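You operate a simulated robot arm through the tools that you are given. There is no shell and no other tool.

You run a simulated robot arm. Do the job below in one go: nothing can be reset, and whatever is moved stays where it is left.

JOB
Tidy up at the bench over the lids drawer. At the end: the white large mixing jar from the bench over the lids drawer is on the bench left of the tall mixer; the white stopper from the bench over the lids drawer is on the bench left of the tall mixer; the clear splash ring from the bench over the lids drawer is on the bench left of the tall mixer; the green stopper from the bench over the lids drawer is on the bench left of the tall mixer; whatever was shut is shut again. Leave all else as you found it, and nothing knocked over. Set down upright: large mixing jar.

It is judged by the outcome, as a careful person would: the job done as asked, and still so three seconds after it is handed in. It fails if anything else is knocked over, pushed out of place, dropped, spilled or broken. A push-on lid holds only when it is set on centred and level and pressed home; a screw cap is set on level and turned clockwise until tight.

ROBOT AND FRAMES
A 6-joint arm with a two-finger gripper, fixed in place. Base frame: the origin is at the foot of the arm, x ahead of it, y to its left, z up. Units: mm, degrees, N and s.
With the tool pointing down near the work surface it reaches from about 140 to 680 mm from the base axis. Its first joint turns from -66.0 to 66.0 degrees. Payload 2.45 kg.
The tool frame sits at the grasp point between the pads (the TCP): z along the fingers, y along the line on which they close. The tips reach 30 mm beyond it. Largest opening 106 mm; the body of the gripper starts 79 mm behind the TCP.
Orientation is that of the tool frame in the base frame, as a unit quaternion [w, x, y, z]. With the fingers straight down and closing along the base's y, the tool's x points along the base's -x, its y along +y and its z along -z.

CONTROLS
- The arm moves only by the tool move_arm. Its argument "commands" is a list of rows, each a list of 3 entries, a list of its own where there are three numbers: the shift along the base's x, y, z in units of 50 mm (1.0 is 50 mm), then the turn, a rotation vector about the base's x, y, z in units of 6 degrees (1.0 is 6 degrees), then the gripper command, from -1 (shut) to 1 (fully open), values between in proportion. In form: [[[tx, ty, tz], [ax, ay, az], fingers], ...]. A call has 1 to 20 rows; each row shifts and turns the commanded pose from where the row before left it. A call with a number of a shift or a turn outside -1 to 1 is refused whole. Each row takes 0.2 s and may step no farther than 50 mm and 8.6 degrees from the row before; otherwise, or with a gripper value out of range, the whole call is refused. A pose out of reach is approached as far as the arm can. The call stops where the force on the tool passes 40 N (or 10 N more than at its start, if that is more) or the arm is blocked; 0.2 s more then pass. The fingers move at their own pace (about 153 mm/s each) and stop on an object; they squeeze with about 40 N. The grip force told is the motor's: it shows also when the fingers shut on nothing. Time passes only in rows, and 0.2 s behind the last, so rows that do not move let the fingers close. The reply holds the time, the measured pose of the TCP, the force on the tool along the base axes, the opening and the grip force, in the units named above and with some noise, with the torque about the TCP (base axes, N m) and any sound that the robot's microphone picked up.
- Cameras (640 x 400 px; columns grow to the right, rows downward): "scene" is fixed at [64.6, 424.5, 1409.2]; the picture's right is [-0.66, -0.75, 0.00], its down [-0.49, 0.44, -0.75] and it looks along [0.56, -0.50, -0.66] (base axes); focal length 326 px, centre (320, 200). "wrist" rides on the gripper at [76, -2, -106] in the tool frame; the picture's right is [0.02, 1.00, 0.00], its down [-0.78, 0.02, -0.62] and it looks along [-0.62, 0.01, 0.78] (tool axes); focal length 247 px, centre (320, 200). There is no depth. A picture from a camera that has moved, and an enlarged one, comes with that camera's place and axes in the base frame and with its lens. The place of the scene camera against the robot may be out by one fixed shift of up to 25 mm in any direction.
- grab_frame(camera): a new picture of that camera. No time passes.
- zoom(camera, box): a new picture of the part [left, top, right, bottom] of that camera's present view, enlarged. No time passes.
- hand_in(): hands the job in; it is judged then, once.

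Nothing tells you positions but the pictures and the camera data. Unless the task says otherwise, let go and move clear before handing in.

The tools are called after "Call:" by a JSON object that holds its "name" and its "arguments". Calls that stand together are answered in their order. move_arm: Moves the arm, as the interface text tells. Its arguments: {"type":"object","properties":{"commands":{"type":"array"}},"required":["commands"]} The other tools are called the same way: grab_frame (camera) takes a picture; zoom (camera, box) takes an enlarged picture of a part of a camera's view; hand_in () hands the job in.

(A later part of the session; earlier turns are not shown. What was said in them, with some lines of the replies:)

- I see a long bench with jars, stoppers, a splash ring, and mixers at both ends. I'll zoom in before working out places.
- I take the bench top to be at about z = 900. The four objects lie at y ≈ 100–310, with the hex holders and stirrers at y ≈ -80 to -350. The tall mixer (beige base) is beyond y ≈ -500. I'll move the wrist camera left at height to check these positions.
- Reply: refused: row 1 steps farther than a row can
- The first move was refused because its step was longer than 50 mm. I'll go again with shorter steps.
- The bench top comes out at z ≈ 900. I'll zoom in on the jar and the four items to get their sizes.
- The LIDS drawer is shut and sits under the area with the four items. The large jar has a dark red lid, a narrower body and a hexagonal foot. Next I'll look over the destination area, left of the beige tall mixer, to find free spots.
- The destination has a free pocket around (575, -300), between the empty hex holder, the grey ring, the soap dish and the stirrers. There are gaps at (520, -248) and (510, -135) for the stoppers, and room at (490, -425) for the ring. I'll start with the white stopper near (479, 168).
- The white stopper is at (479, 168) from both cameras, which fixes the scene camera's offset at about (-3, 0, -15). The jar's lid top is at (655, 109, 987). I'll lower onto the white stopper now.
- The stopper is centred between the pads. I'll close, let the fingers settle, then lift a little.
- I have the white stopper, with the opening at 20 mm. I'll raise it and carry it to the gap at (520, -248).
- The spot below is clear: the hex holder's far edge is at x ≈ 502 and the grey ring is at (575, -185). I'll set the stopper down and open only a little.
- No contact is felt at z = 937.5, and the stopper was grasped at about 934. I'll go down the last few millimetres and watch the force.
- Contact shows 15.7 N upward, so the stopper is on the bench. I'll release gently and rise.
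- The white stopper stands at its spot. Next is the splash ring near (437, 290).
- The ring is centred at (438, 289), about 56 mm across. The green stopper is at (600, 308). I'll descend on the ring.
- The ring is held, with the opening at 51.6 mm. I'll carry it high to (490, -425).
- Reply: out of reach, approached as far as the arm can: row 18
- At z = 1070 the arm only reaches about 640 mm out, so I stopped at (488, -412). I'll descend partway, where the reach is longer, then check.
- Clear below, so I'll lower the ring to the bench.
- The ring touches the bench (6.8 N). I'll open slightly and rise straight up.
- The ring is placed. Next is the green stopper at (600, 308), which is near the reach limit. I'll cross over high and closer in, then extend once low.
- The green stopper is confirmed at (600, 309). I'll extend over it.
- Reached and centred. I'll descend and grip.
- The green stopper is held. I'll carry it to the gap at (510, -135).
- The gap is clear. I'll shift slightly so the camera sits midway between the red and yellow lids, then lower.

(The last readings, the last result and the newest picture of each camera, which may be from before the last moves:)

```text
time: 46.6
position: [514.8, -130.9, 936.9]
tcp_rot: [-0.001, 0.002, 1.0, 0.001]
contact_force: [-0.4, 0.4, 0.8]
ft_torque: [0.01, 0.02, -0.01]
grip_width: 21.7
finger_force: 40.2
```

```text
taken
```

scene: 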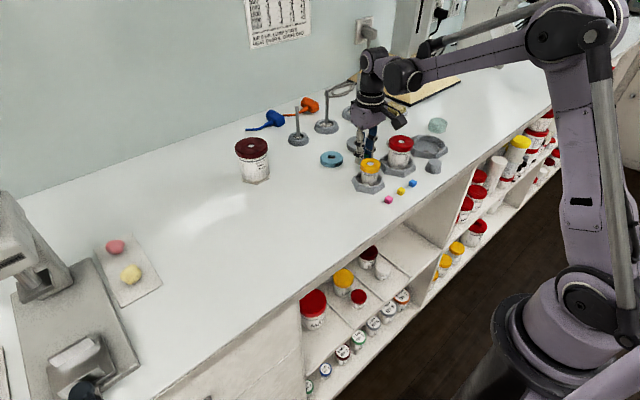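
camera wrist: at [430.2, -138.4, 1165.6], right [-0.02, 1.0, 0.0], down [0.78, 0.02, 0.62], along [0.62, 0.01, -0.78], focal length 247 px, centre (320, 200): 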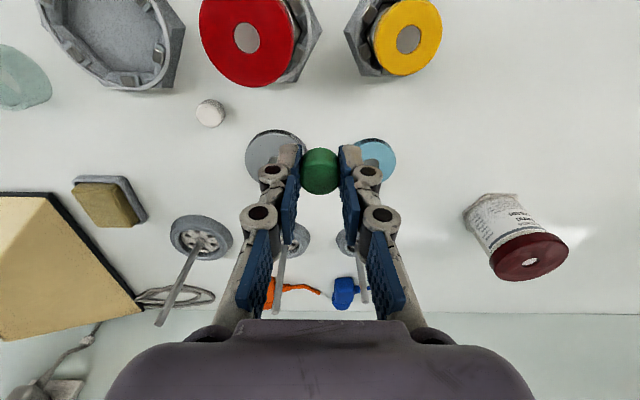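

Call:
{"name": "move_arm", "arguments": {"commands": [[[0, 0, -0.03], [0, 0, 0], -1], [[0, 0, -0.02], [0, 0, 0], -1], [[0, 0, 0], [0, 0, 0], -1]]}}

```text
time: 47.4
position: [514.5, -129.1, 934.2]
tcp_rot: [0.0, 0.001, 1.0, 0.0]
contact_force: [0.6, 0.4, -0.4]
ft_torque: [0.02, 0.03, 0.0]
grip_width: 21.8
finger_force: 40.1
```

Call:
{"name": "move_arm", "arguments": {"commands": [[[0, 0, -0.02], [0, 0, 0], -1], [[0, 0, 0], [0, 0, 0], -1]]}}

```text
time: 48.0
position: [516.0, -129.2, 935.0]
tcp_rot: [-0.001, 0.001, 1.0, 0.0]
contact_force: [-0.7, 0.3, 5.0]
ft_torque: [0.0, 0.0, -0.01]
grip_width: 21.6
finger_force: 40.5
```

It has made contact at 5 N, so I'll release and rise.

Call:
{"name": "move_arm", "arguments": {"commands": [[[0, 0, -0.01], [0, 0, 0], -0.55], [[0, 0, 0], [0, 0, 0], -0.4], [[0, 0, 0], [0, 0, 0], -0.3], [[0, 0, 0.3], [0, 0, 0], -0.3], [[0, 0, 0.8], [0, 0, 0], -0.3], [[0, 0, 0.9], [0, 0, 0], -0.3], [[0, 0, 0.5], [0, 0, 0], 0], [[0, 0, 0], [0, 0, 0], 0]]}}

Call:
{"name": "grab_frame", "arguments": {"camera": "wrist"}}

```text
time: 49.8
position: [515.7, -128.8, 1059.0]
tcp_rot: [0.001, 0.0, 1.0, 0.0]
contact_force: [0.5, -0.4, 0.1]
ft_torque: [0.02, 0.01, 0.0]
grip_width: 53.2
finger_force: 0.0
```

```text
taken
camera wrist: at [437.7, -131.4, 1165.0], right [-0.02, 1.0, 0.0], down [0.78, 0.02, 0.62], along [0.62, 0.01, -0.78], focal length 247 px, centre (320, 200)
```

wrist: 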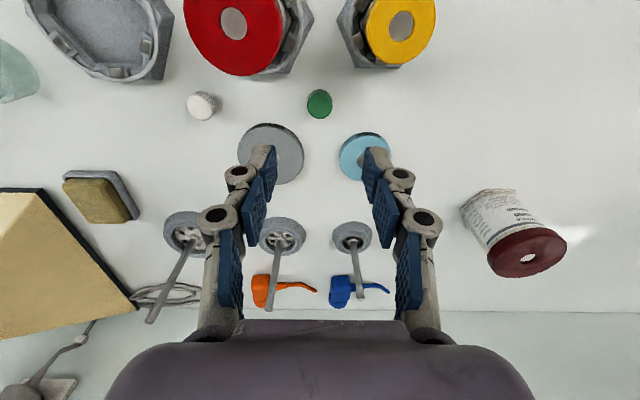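

The green stopper is placed. Before gripping the jar I want a closer look at the finger shape, since the lid is wider than the body.

Call:
{"name": "zoom", "arguments": {"camera": "wrist", "box": [180, 130, 440, 350]}}

Call:
{"name": "zoom", "arguments": {"camera": "scene", "box": [330, 70, 430, 170]}}

```text
1.82 times, centred on (310, 240) of wrist
camera zoom: at [437.7, -131.4, 1165.0], right [-0.02, 1.0, 0.0], down [0.78, 0.02, 0.62], along [0.62, 0.01, -0.78], focal length 449 px, centre (338, 127)
```

zoom: 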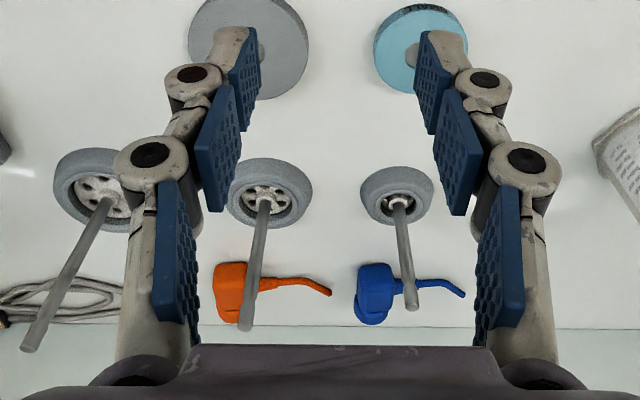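

```text
4.00 times, centred on (380, 120) of scene
camera zoom: at [64.6, 424.5, 1409.2], right [-0.66, -0.75, 0.0], down [-0.49, 0.44, -0.75], along [0.56, -0.5, -0.66], focal length 1304 px, centre (80, 520)
```

zoom: 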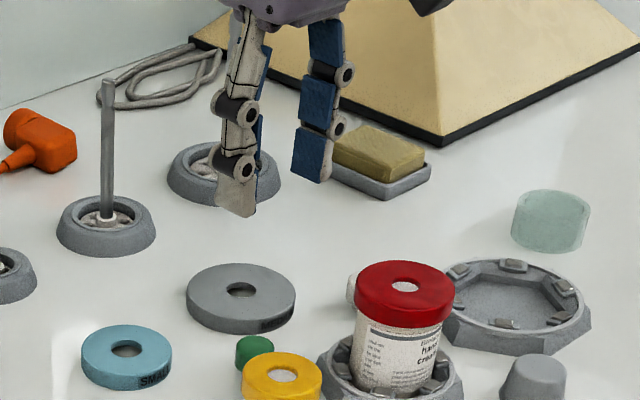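

The three pads on each finger are nearly flush, so the grip will land on the lid rim near the TCP. I'll approach the jar from the bench front side at lid height with the fingers fully open.

Call:
{"name": "move_arm", "arguments": {"commands": [[[0.164, 0.793, 0], [0, 0, 0], 0.5], [[0.164, 0.793, 0], [0, 0, 0], 1], [[0.164, 0.793, 0], [0, 0, 0], 1], [[0.164, 0.793, 0], [0, 0, 0], 1], [[0.164, 0.793, 0], [0, 0, 0], 1], [[0.164, 0.793, 0], [0, 0, 0], 1], [[0, 0, -0.8], [0, 0, 0], 1], [[0, 0, -0.88], [0, 0, 0], 1], [[0, 0, 0], [0, 0, 0], 1], [[0, 0, 0], [0, 0, 0], 1]]}}

Call:
{"name": "grab_frame", "arguments": {"camera": "wrist"}}

Call:
{"name": "grab_frame", "arguments": {"camera": "scene"}}

```text
time: 52.0
position: [564.7, 109.4, 972.8]
tcp_rot: [0.0, 0.0, 1.0, 0.0]
contact_force: [-0.8, 0.2, -0.1]
ft_torque: [0.01, 0.02, 0.02]
grip_width: 106.2
finger_force: 0.0
```

```text
taken
camera wrist: at [487.2, 107.5, 1079.2], right [-0.02, 1.0, 0.0], down [0.78, 0.02, 0.62], along [0.62, 0.01, -0.78], focal length 247 px, centre (320, 200)
```

wrist: 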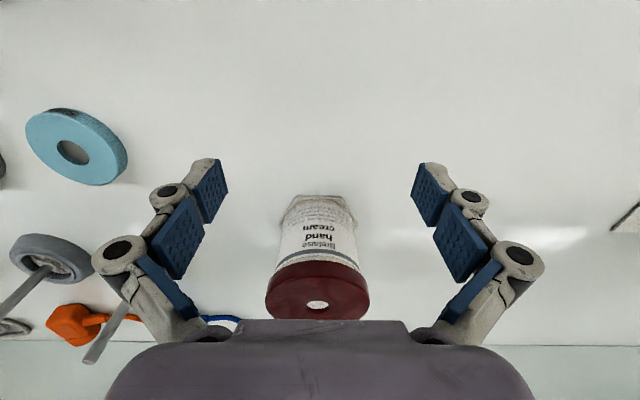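

```text
taken
```

scene: 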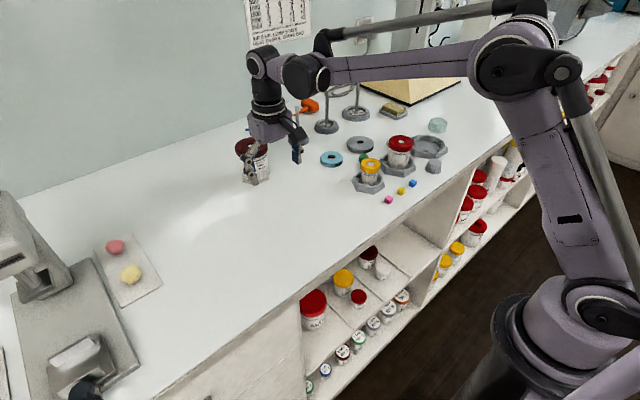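

The jar's lid centre is at (655.5, 109), and I'm lined up with it. Extending +91 mm around the lid.

Call:
{"name": "move_arm", "arguments": {"commands": [[[0.6, 0, 0], [0, 0, 0], 1], [[0.6, 0, 0], [0, 0, 0], 1], [[0.4, 0, 0], [0, 0, 0], 1], [[0.21, 0, 0], [0, 0, 0], 1], [[0, 0, 0], [0, 0, 0], 1]]}}

Call:
{"name": "grab_frame", "arguments": {"camera": "wrist"}}

Call:
{"name": "zoom", "arguments": {"camera": "scene", "box": [210, 90, 310, 200]}}

```text
time: 53.2
position: [655.7, 108.2, 973.8]
tcp_rot: [-0.001, 0.001, 1.0, 0.0]
contact_force: [-0.2, -0.1, 0.3]
ft_torque: [0.01, -0.03, -0.01]
grip_width: 105.6
finger_force: 0.1
```

```text
taken
camera wrist: at [578.1, 106.3, 1079.7], right [-0.02, 1.0, 0.0], down [0.78, 0.02, 0.62], along [0.62, 0.01, -0.78], focal length 247 px, centre (320, 200)
```

wrist: 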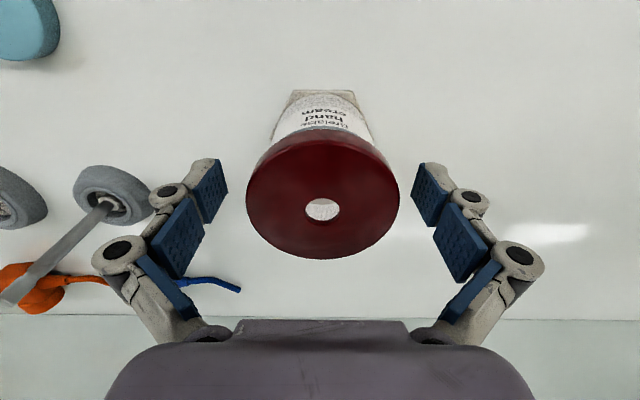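

```text
3.64 times, centred on (260, 145) of scene
camera zoom: at [64.6, 424.5, 1409.2], right [-0.66, -0.75, 0.0], down [-0.49, 0.44, -0.75], along [0.56, -0.5, -0.66], focal length 1185 px, centre (538, 400)
```

zoom: 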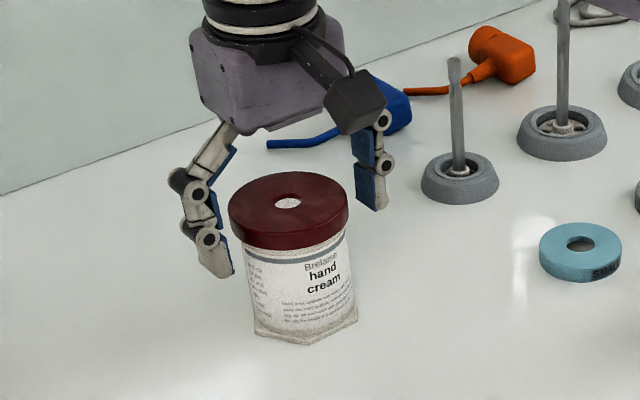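

Well centred. I'll close on the lid gradually, then lift only a few millimetres to check it holds.

Call:
{"name": "move_arm", "arguments": {"commands": [[[0.02, 0, 0], [0, 0, 0], 0.8], [[0, 0, 0], [0, 0, 0], 0.6], [[0, 0, 0], [0, 0, 0], 0.5], [[0, 0, 0], [0, 0, 0], 0.4], [[0, 0, 0], [0, 0, 0], -0.2], [[0, 0, 0], [0, 0, 0], -1], [[0, 0, 0], [0, 0, 0], -1]]}}

Call:
{"name": "move_arm", "arguments": {"commands": [[[0, 0, 0.06], [0, 0, 0], -1], [[0, 0, 0.06], [0, 0, 0], -1], [[0, 0, 0.06], [0, 0, 0], -1], [[0, 0, 0], [0, 0, 0], -1]]}}

Call:
{"name": "zoom", "arguments": {"camera": "scene", "box": [210, 90, 310, 200]}}

Call:
{"name": "grab_frame", "arguments": {"camera": "wrist"}}

```text
time: 54.8
position: [657.2, 109.0, 973.7]
tcp_rot: [0.0, 0.0, 1.0, 0.001]
contact_force: [3.4, 2.1, 12.0]
ft_torque: [0.01, -0.05, 0.0]
grip_width: 73.5
finger_force: 39.8
```

```text
time: 55.8
position: [656.0, 108.4, 982.0]
tcp_rot: [0.0, 0.0, 1.0, 0.0]
contact_force: [0.2, 0.3, -1.1]
ft_torque: [0.01, 0.02, 0.0]
grip_width: 73.1
finger_force: 40.2
```

```text
3.64 times, centred on (260, 145) of scene
camera zoom: at [64.6, 424.5, 1409.2], right [-0.66, -0.75, 0.0], down [-0.49, 0.44, -0.75], along [0.56, -0.5, -0.66], focal length 1185 px, centre (538, 400)
```

zoom: 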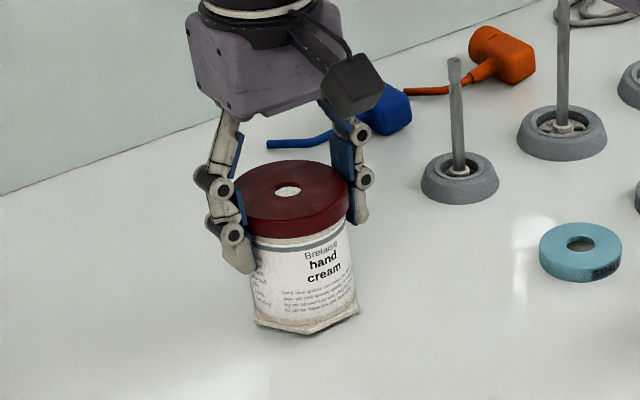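

```text
taken
camera wrist: at [578.4, 106.4, 1088.9], right [-0.02, 1.0, 0.0], down [0.78, 0.02, 0.62], along [0.62, 0.01, -0.78], focal length 247 px, centre (320, 200)
```

wrist: 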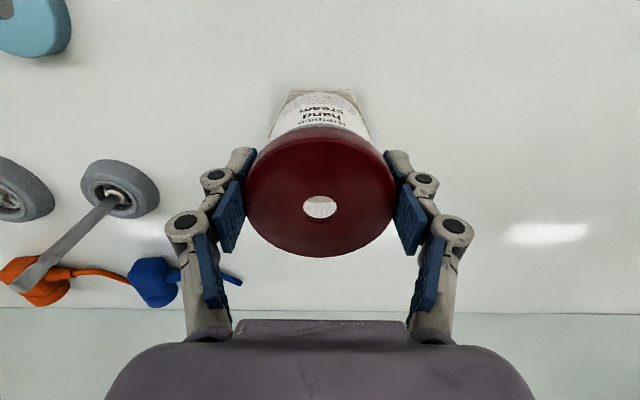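

The whole jar, foot included, came up about 9 mm with the lid holding, and it is level. I'll pull it in toward the arm while lifting, then carry it across.

Call:
{"name": "move_arm", "arguments": {"commands": [[[0, 0, 0.2], [0, 0, 0], -1], [[-0.4, 0, 0.2], [0, 0, 0], -1], [[-0.5, 0, 0.3], [0, 0, 0], -1], [[-0.5, 0, 0.3], [0, 0, 0], -1], [[-0.5, 0, 0.3], [0, 0, 0], -1], [[-0.3, 0, 0.3], [0, 0, 0], -1], [[0, 0, 0], [0, 0, 0], -1]]}}

Call:
{"name": "grab_frame", "arguments": {"camera": "wrist"}}

Call:
{"name": "grab_frame", "arguments": {"camera": "scene"}}

```text
time: 57.4
position: [546.2, 108.5, 1063.5]
tcp_rot: [0.0, 0.001, 1.0, 0.0]
contact_force: [-0.6, -0.7, -1.6]
ft_torque: [0.02, 0.03, -0.03]
grip_width: 73.3
finger_force: 40.0
```

```text
taken
camera wrist: at [468.3, 106.6, 1168.6], right [-0.02, 1.0, 0.0], down [0.78, 0.02, 0.62], along [0.62, 0.01, -0.78], focal length 247 px, centre (320, 200)
```

wrist: 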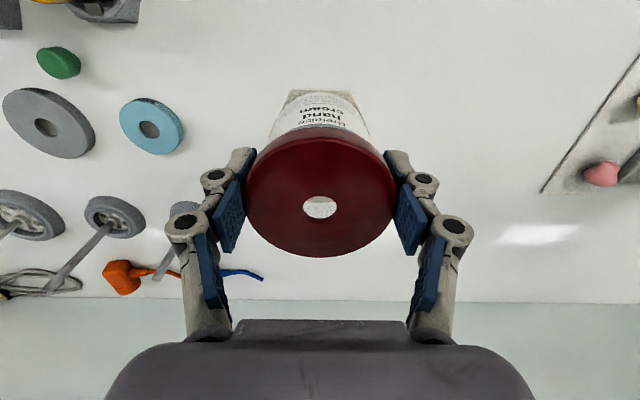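

```text
taken
```

scene: 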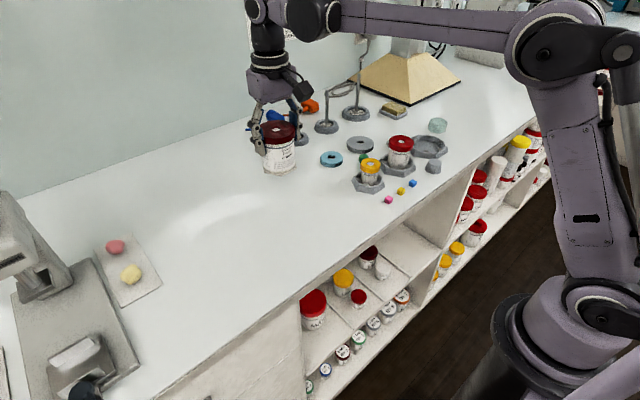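

The jar is held steady and level. I'll cross to above (550, -302).

Call:
{"name": "move_arm", "arguments": {"commands": [[[0.006, -0.4, 0], [0, 0, 0], -1], [[0.006, -0.69, 0], [0, 0, 0], -1], [[0.006, -0.69, 0], [0, 0, 0], -1], [[0.006, -0.69, 0], [0, 0, 0], -1], [[0.006, -0.69, 0], [0, 0, 0], -1], [[0.006, -0.69, 0], [0, 0, 0], -1], [[0.006, -0.69, 0], [0, 0, 0], -1], [[0.006, -0.69, 0], [0, 0, 0], -1], [[0.006, -0.69, 0], [0, 0, 0], -1], [[0.006, -0.69, 0], [0, 0, 0], -1], [[0.006, -0.69, 0], [0, 0, 0], -1], [[0.006, -0.6, 0], [0, 0, 0], -1], [[0.006, -0.32, 0], [0, 0, 0], -1], [[0, 0, 0], [0, 0, 0], -1], [[0, 0, 0], [0, 0, 0], -1]]}}

Call:
{"name": "grab_frame", "arguments": {"camera": "wrist"}}

Call:
{"name": "grab_frame", "arguments": {"camera": "scene"}}

```text
time: 60.6
position: [549.4, -303.4, 1064.1]
tcp_rot: [0.0, 0.001, 1.0, 0.0]
contact_force: [0.8, 0.4, -1.4]
ft_torque: [-0.01, 0.02, -0.03]
grip_width: 73.0
finger_force: 39.7
```

```text
taken
camera wrist: at [471.3, -304.7, 1169.0], right [-0.02, 1.0, 0.0], down [0.78, 0.02, 0.62], along [0.62, 0.01, -0.78], focal length 247 px, centre (320, 200)
```

wrist: 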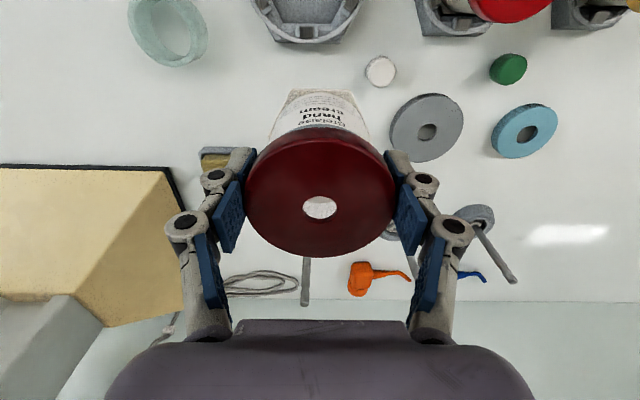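

```text
taken
```

scene: 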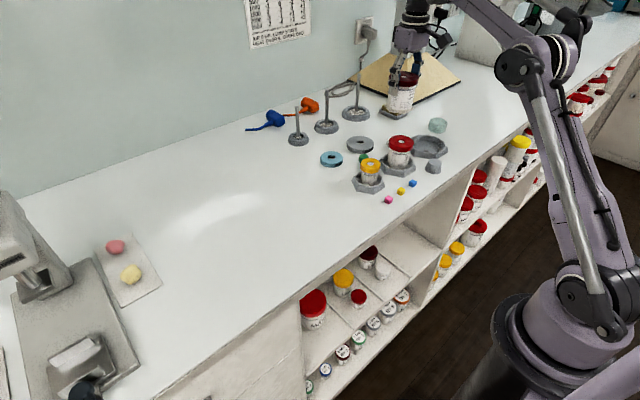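

The spot below at about (572, -303) is clear. I'll lower and extend slightly, then creep down to contact.

Call:
{"name": "move_arm", "arguments": {"commands": [[[0, 0, -0.6], [0, 0, 0], -1], [[0.15, 0, -0.5], [0, 0, 0], -1], [[0.3, 0, -0.2], [0, 0, 0], -1], [[0, 0, -0.2], [0, 0, 0], -1], [[0, 0, -0.15], [0, 0, 0], -1], [[0, 0, 0], [0, 0, 0], -1]]}}

Call:
{"name": "grab_frame", "arguments": {"camera": "wrist"}}

Call:
{"name": "zoom", "arguments": {"camera": "scene", "box": [330, 60, 450, 180]}}

```text
time: 62.0
position: [572.1, -303.6, 979.8]
tcp_rot: [-0.001, 0.0, 1.0, 0.0]
contact_force: [-0.5, -1.2, -1.0]
ft_torque: [0.01, 0.0, 0.0]
grip_width: 73.5
finger_force: 40.2
```

```text
taken
camera wrist: at [494.5, -304.9, 1085.7], right [-0.02, 1.0, 0.0], down [0.78, 0.02, 0.62], along [0.62, 0.01, -0.78], focal length 247 px, centre (320, 200)
```

wrist: 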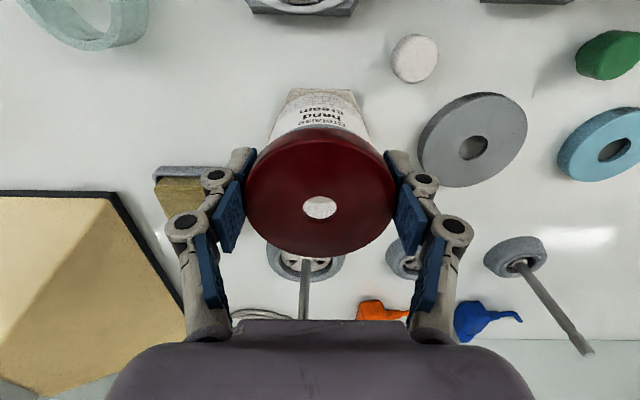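

```text
3.33 times, centred on (390, 120) of scene
camera zoom: at [64.6, 424.5, 1409.2], right [-0.66, -0.75, 0.0], down [-0.49, 0.44, -0.75], along [0.56, -0.5, -0.66], focal length 1086 px, centre (87, 467)
```

zoom: 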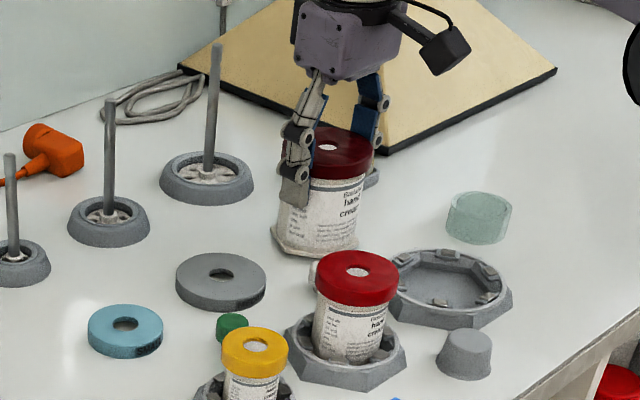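

Call:
{"name": "move_arm", "arguments": {"commands": [[[0, 0, -0.05], [0, 0, 0], -1], [[0, 0, -0.03], [0, 0, 0], -1], [[0, 0, 0], [0, 0, 0], -1]]}}

```text
time: 62.8
position: [571.9, -303.7, 976.7]
tcp_rot: [0.0, 0.001, 1.0, 0.0]
contact_force: [-0.3, 0.1, -1.5]
ft_torque: [0.01, 0.0, 0.01]
grip_width: 73.4
finger_force: 40.2
```

Call:
{"name": "move_arm", "arguments": {"commands": [[[0, 0, -0.03], [0, 0, 0], -1], [[0, 0, 0], [0, 0, 0], -1]]}}

Call:
{"name": "move_arm", "arguments": {"commands": [[[0, 0, -0.02], [0, 0, 0], -1], [[0, 0, 0], [0, 0, 0], -1]]}}

```text
time: 63.4
position: [571.8, -302.4, 975.3]
tcp_rot: [0.0, 0.0, 1.0, 0.0]
contact_force: [-0.5, -0.5, 1.3]
ft_torque: [0.03, -0.06, -0.02]
grip_width: 73.6
finger_force: 39.5
```

```text
time: 64.0
position: [571.0, -303.3, 975.6]
tcp_rot: [0.0, 0.001, 1.0, -0.001]
contact_force: [1.9, -1.1, 13.5]
ft_torque: [0.03, -0.06, -0.01]
grip_width: 73.4
finger_force: 39.7
```

The jar stands on the bench (13.5 N). I'll ease off half a millimetre, open slowly, then rise straight up.

Call:
{"name": "move_arm", "arguments": {"commands": [[[0, 0, 0.01], [0, 0, 0], 0.4], [[0, 0, 0], [0, 0, 0], 0.45], [[0, 0, 0], [0, 0, 0], 0.6], [[0, 0, 0], [0, 0, 0], 0.8], [[0, 0, 0], [0, 0, 0], 0.8]]}}

Call:
{"name": "grab_frame", "arguments": {"camera": "wrist"}}

```text
time: 65.2
position: [572.6, -302.6, 974.4]
tcp_rot: [0.0, 0.002, 1.0, 0.0]
contact_force: [-0.6, -0.1, -0.8]
ft_torque: [0.0, 0.0, -0.01]
grip_width: 95.4
finger_force: 0.1
```

```text
taken
camera wrist: at [494.6, -304.9, 1080.4], right [-0.02, 1.0, 0.0], down [0.78, 0.02, 0.62], along [0.62, 0.01, -0.78], focal length 247 px, centre (320, 200)
```

wrist: 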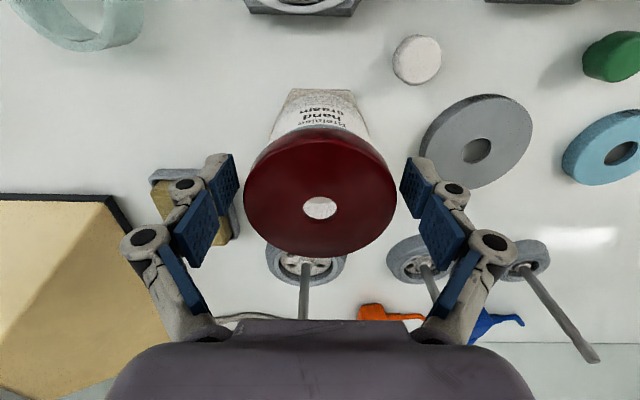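

Call:
{"name": "move_arm", "arguments": {"commands": [[[0, 0, 0.4], [0, 0, 0], 0.8], [[0, 0, 0.6], [0, 0, 0], 0.8], [[0, 0, 0.1], [0, 0, 0], 0.8], [[-0.5, 0, 0.4], [0, 0, 0], 0.8], [[-0.7, 0, 0.4], [0, 0, 0], 0.8], [[-0.9, 0, 0], [0, 0, 0], 0.8], [[-0.9, 0, 0], [0, 0, 0], 0.8], [[-0.9, 0, 0], [0, 0, 0], 0.8], [[-0.9, 0, 0], [0, 0, 0], 0.8], [[0, 0, 0], [0, 0, 0], 0.8], [[0, 0, 0], [0, 0, 0], 0.8]]}}

Call:
{"name": "grab_frame", "arguments": {"camera": "wrist"}}

Call:
{"name": "grab_frame", "arguments": {"camera": "scene"}}

Call:
{"name": "zoom", "arguments": {"camera": "scene", "box": [310, 70, 470, 230]}}

```text
time: 67.6
position: [332.4, -303.3, 1068.4]
tcp_rot: [0.0, 0.0, 1.0, 0.0]
contact_force: [1.3, -0.2, -0.1]
ft_torque: [0.05, -0.01, -0.01]
grip_width: 95.5
finger_force: 0.2
```

```text
taken
camera wrist: at [254.4, -305.5, 1174.7], right [-0.02, 1.0, 0.0], down [0.78, 0.02, 0.62], along [0.62, 0.01, -0.78], focal length 247 px, centre (320, 200)
```

wrist: 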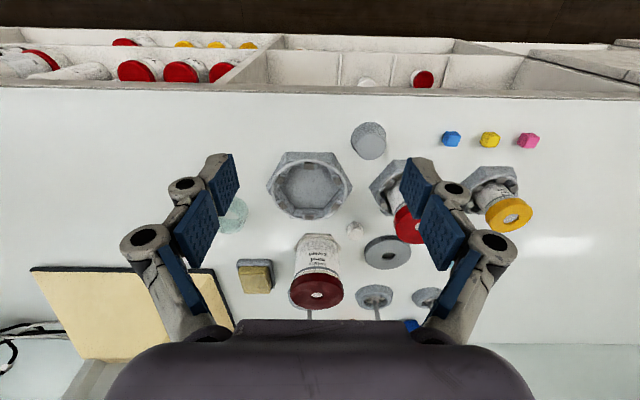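

```text
taken
```

scene: 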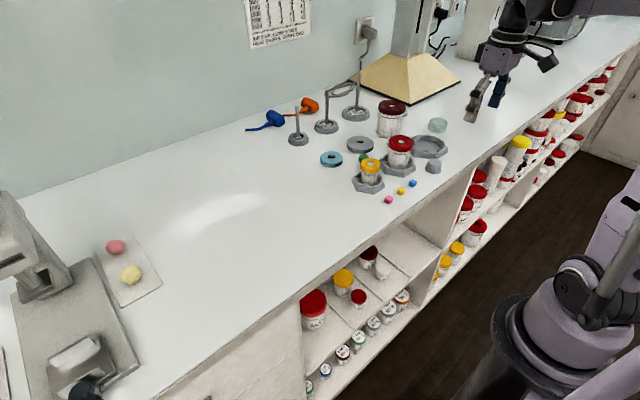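

```text
2.50 times, centred on (390, 150) of scene
camera zoom: at [64.6, 424.5, 1409.2], right [-0.66, -0.75, 0.0], down [-0.49, 0.44, -0.75], along [0.56, -0.5, -0.66], focal length 815 px, centre (145, 325)
```

zoom: 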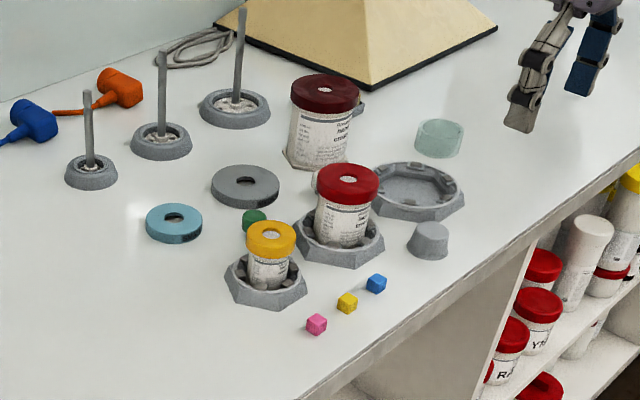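

All four items stand upright on the bench left of the tall mixer, and everything else looks as I found it. The drawers were never opened and the arm is clear, so I'm handing in.

Call:
{"name": "hand_in", "arguments": {}}

```text
The job is handed in.
```

I moved all four items to the bench left of the tall mixer and handed the job in. The result came back only as handed in, with no verdict yet.

I took the tall mixer to be the one with the beige base. The other mixer, marked Brumwerk, has its left side out of the arm's reach.

| Item | Position (x, y in mm) | State |
|---|---|---|
| Large mixing jar | about (572, -303) | upright, lid still on |
| White stopper | about (520, -247) | standing on the bench |
| Clear splash ring | about (489, -432) | on the bench |
| Green stopper | about (515, -130) | standing on the bench |

- **Jar grip:** I lifted the jar by its lid, because the lid is wider than the body. It came up whole, and the last pictures show it standing straight.
- **Everything else:** The last pictures show nothing else moved or knocked over. I never touched the lids drawer, so it stayed shut. The gripper was open and clear before I handed in.
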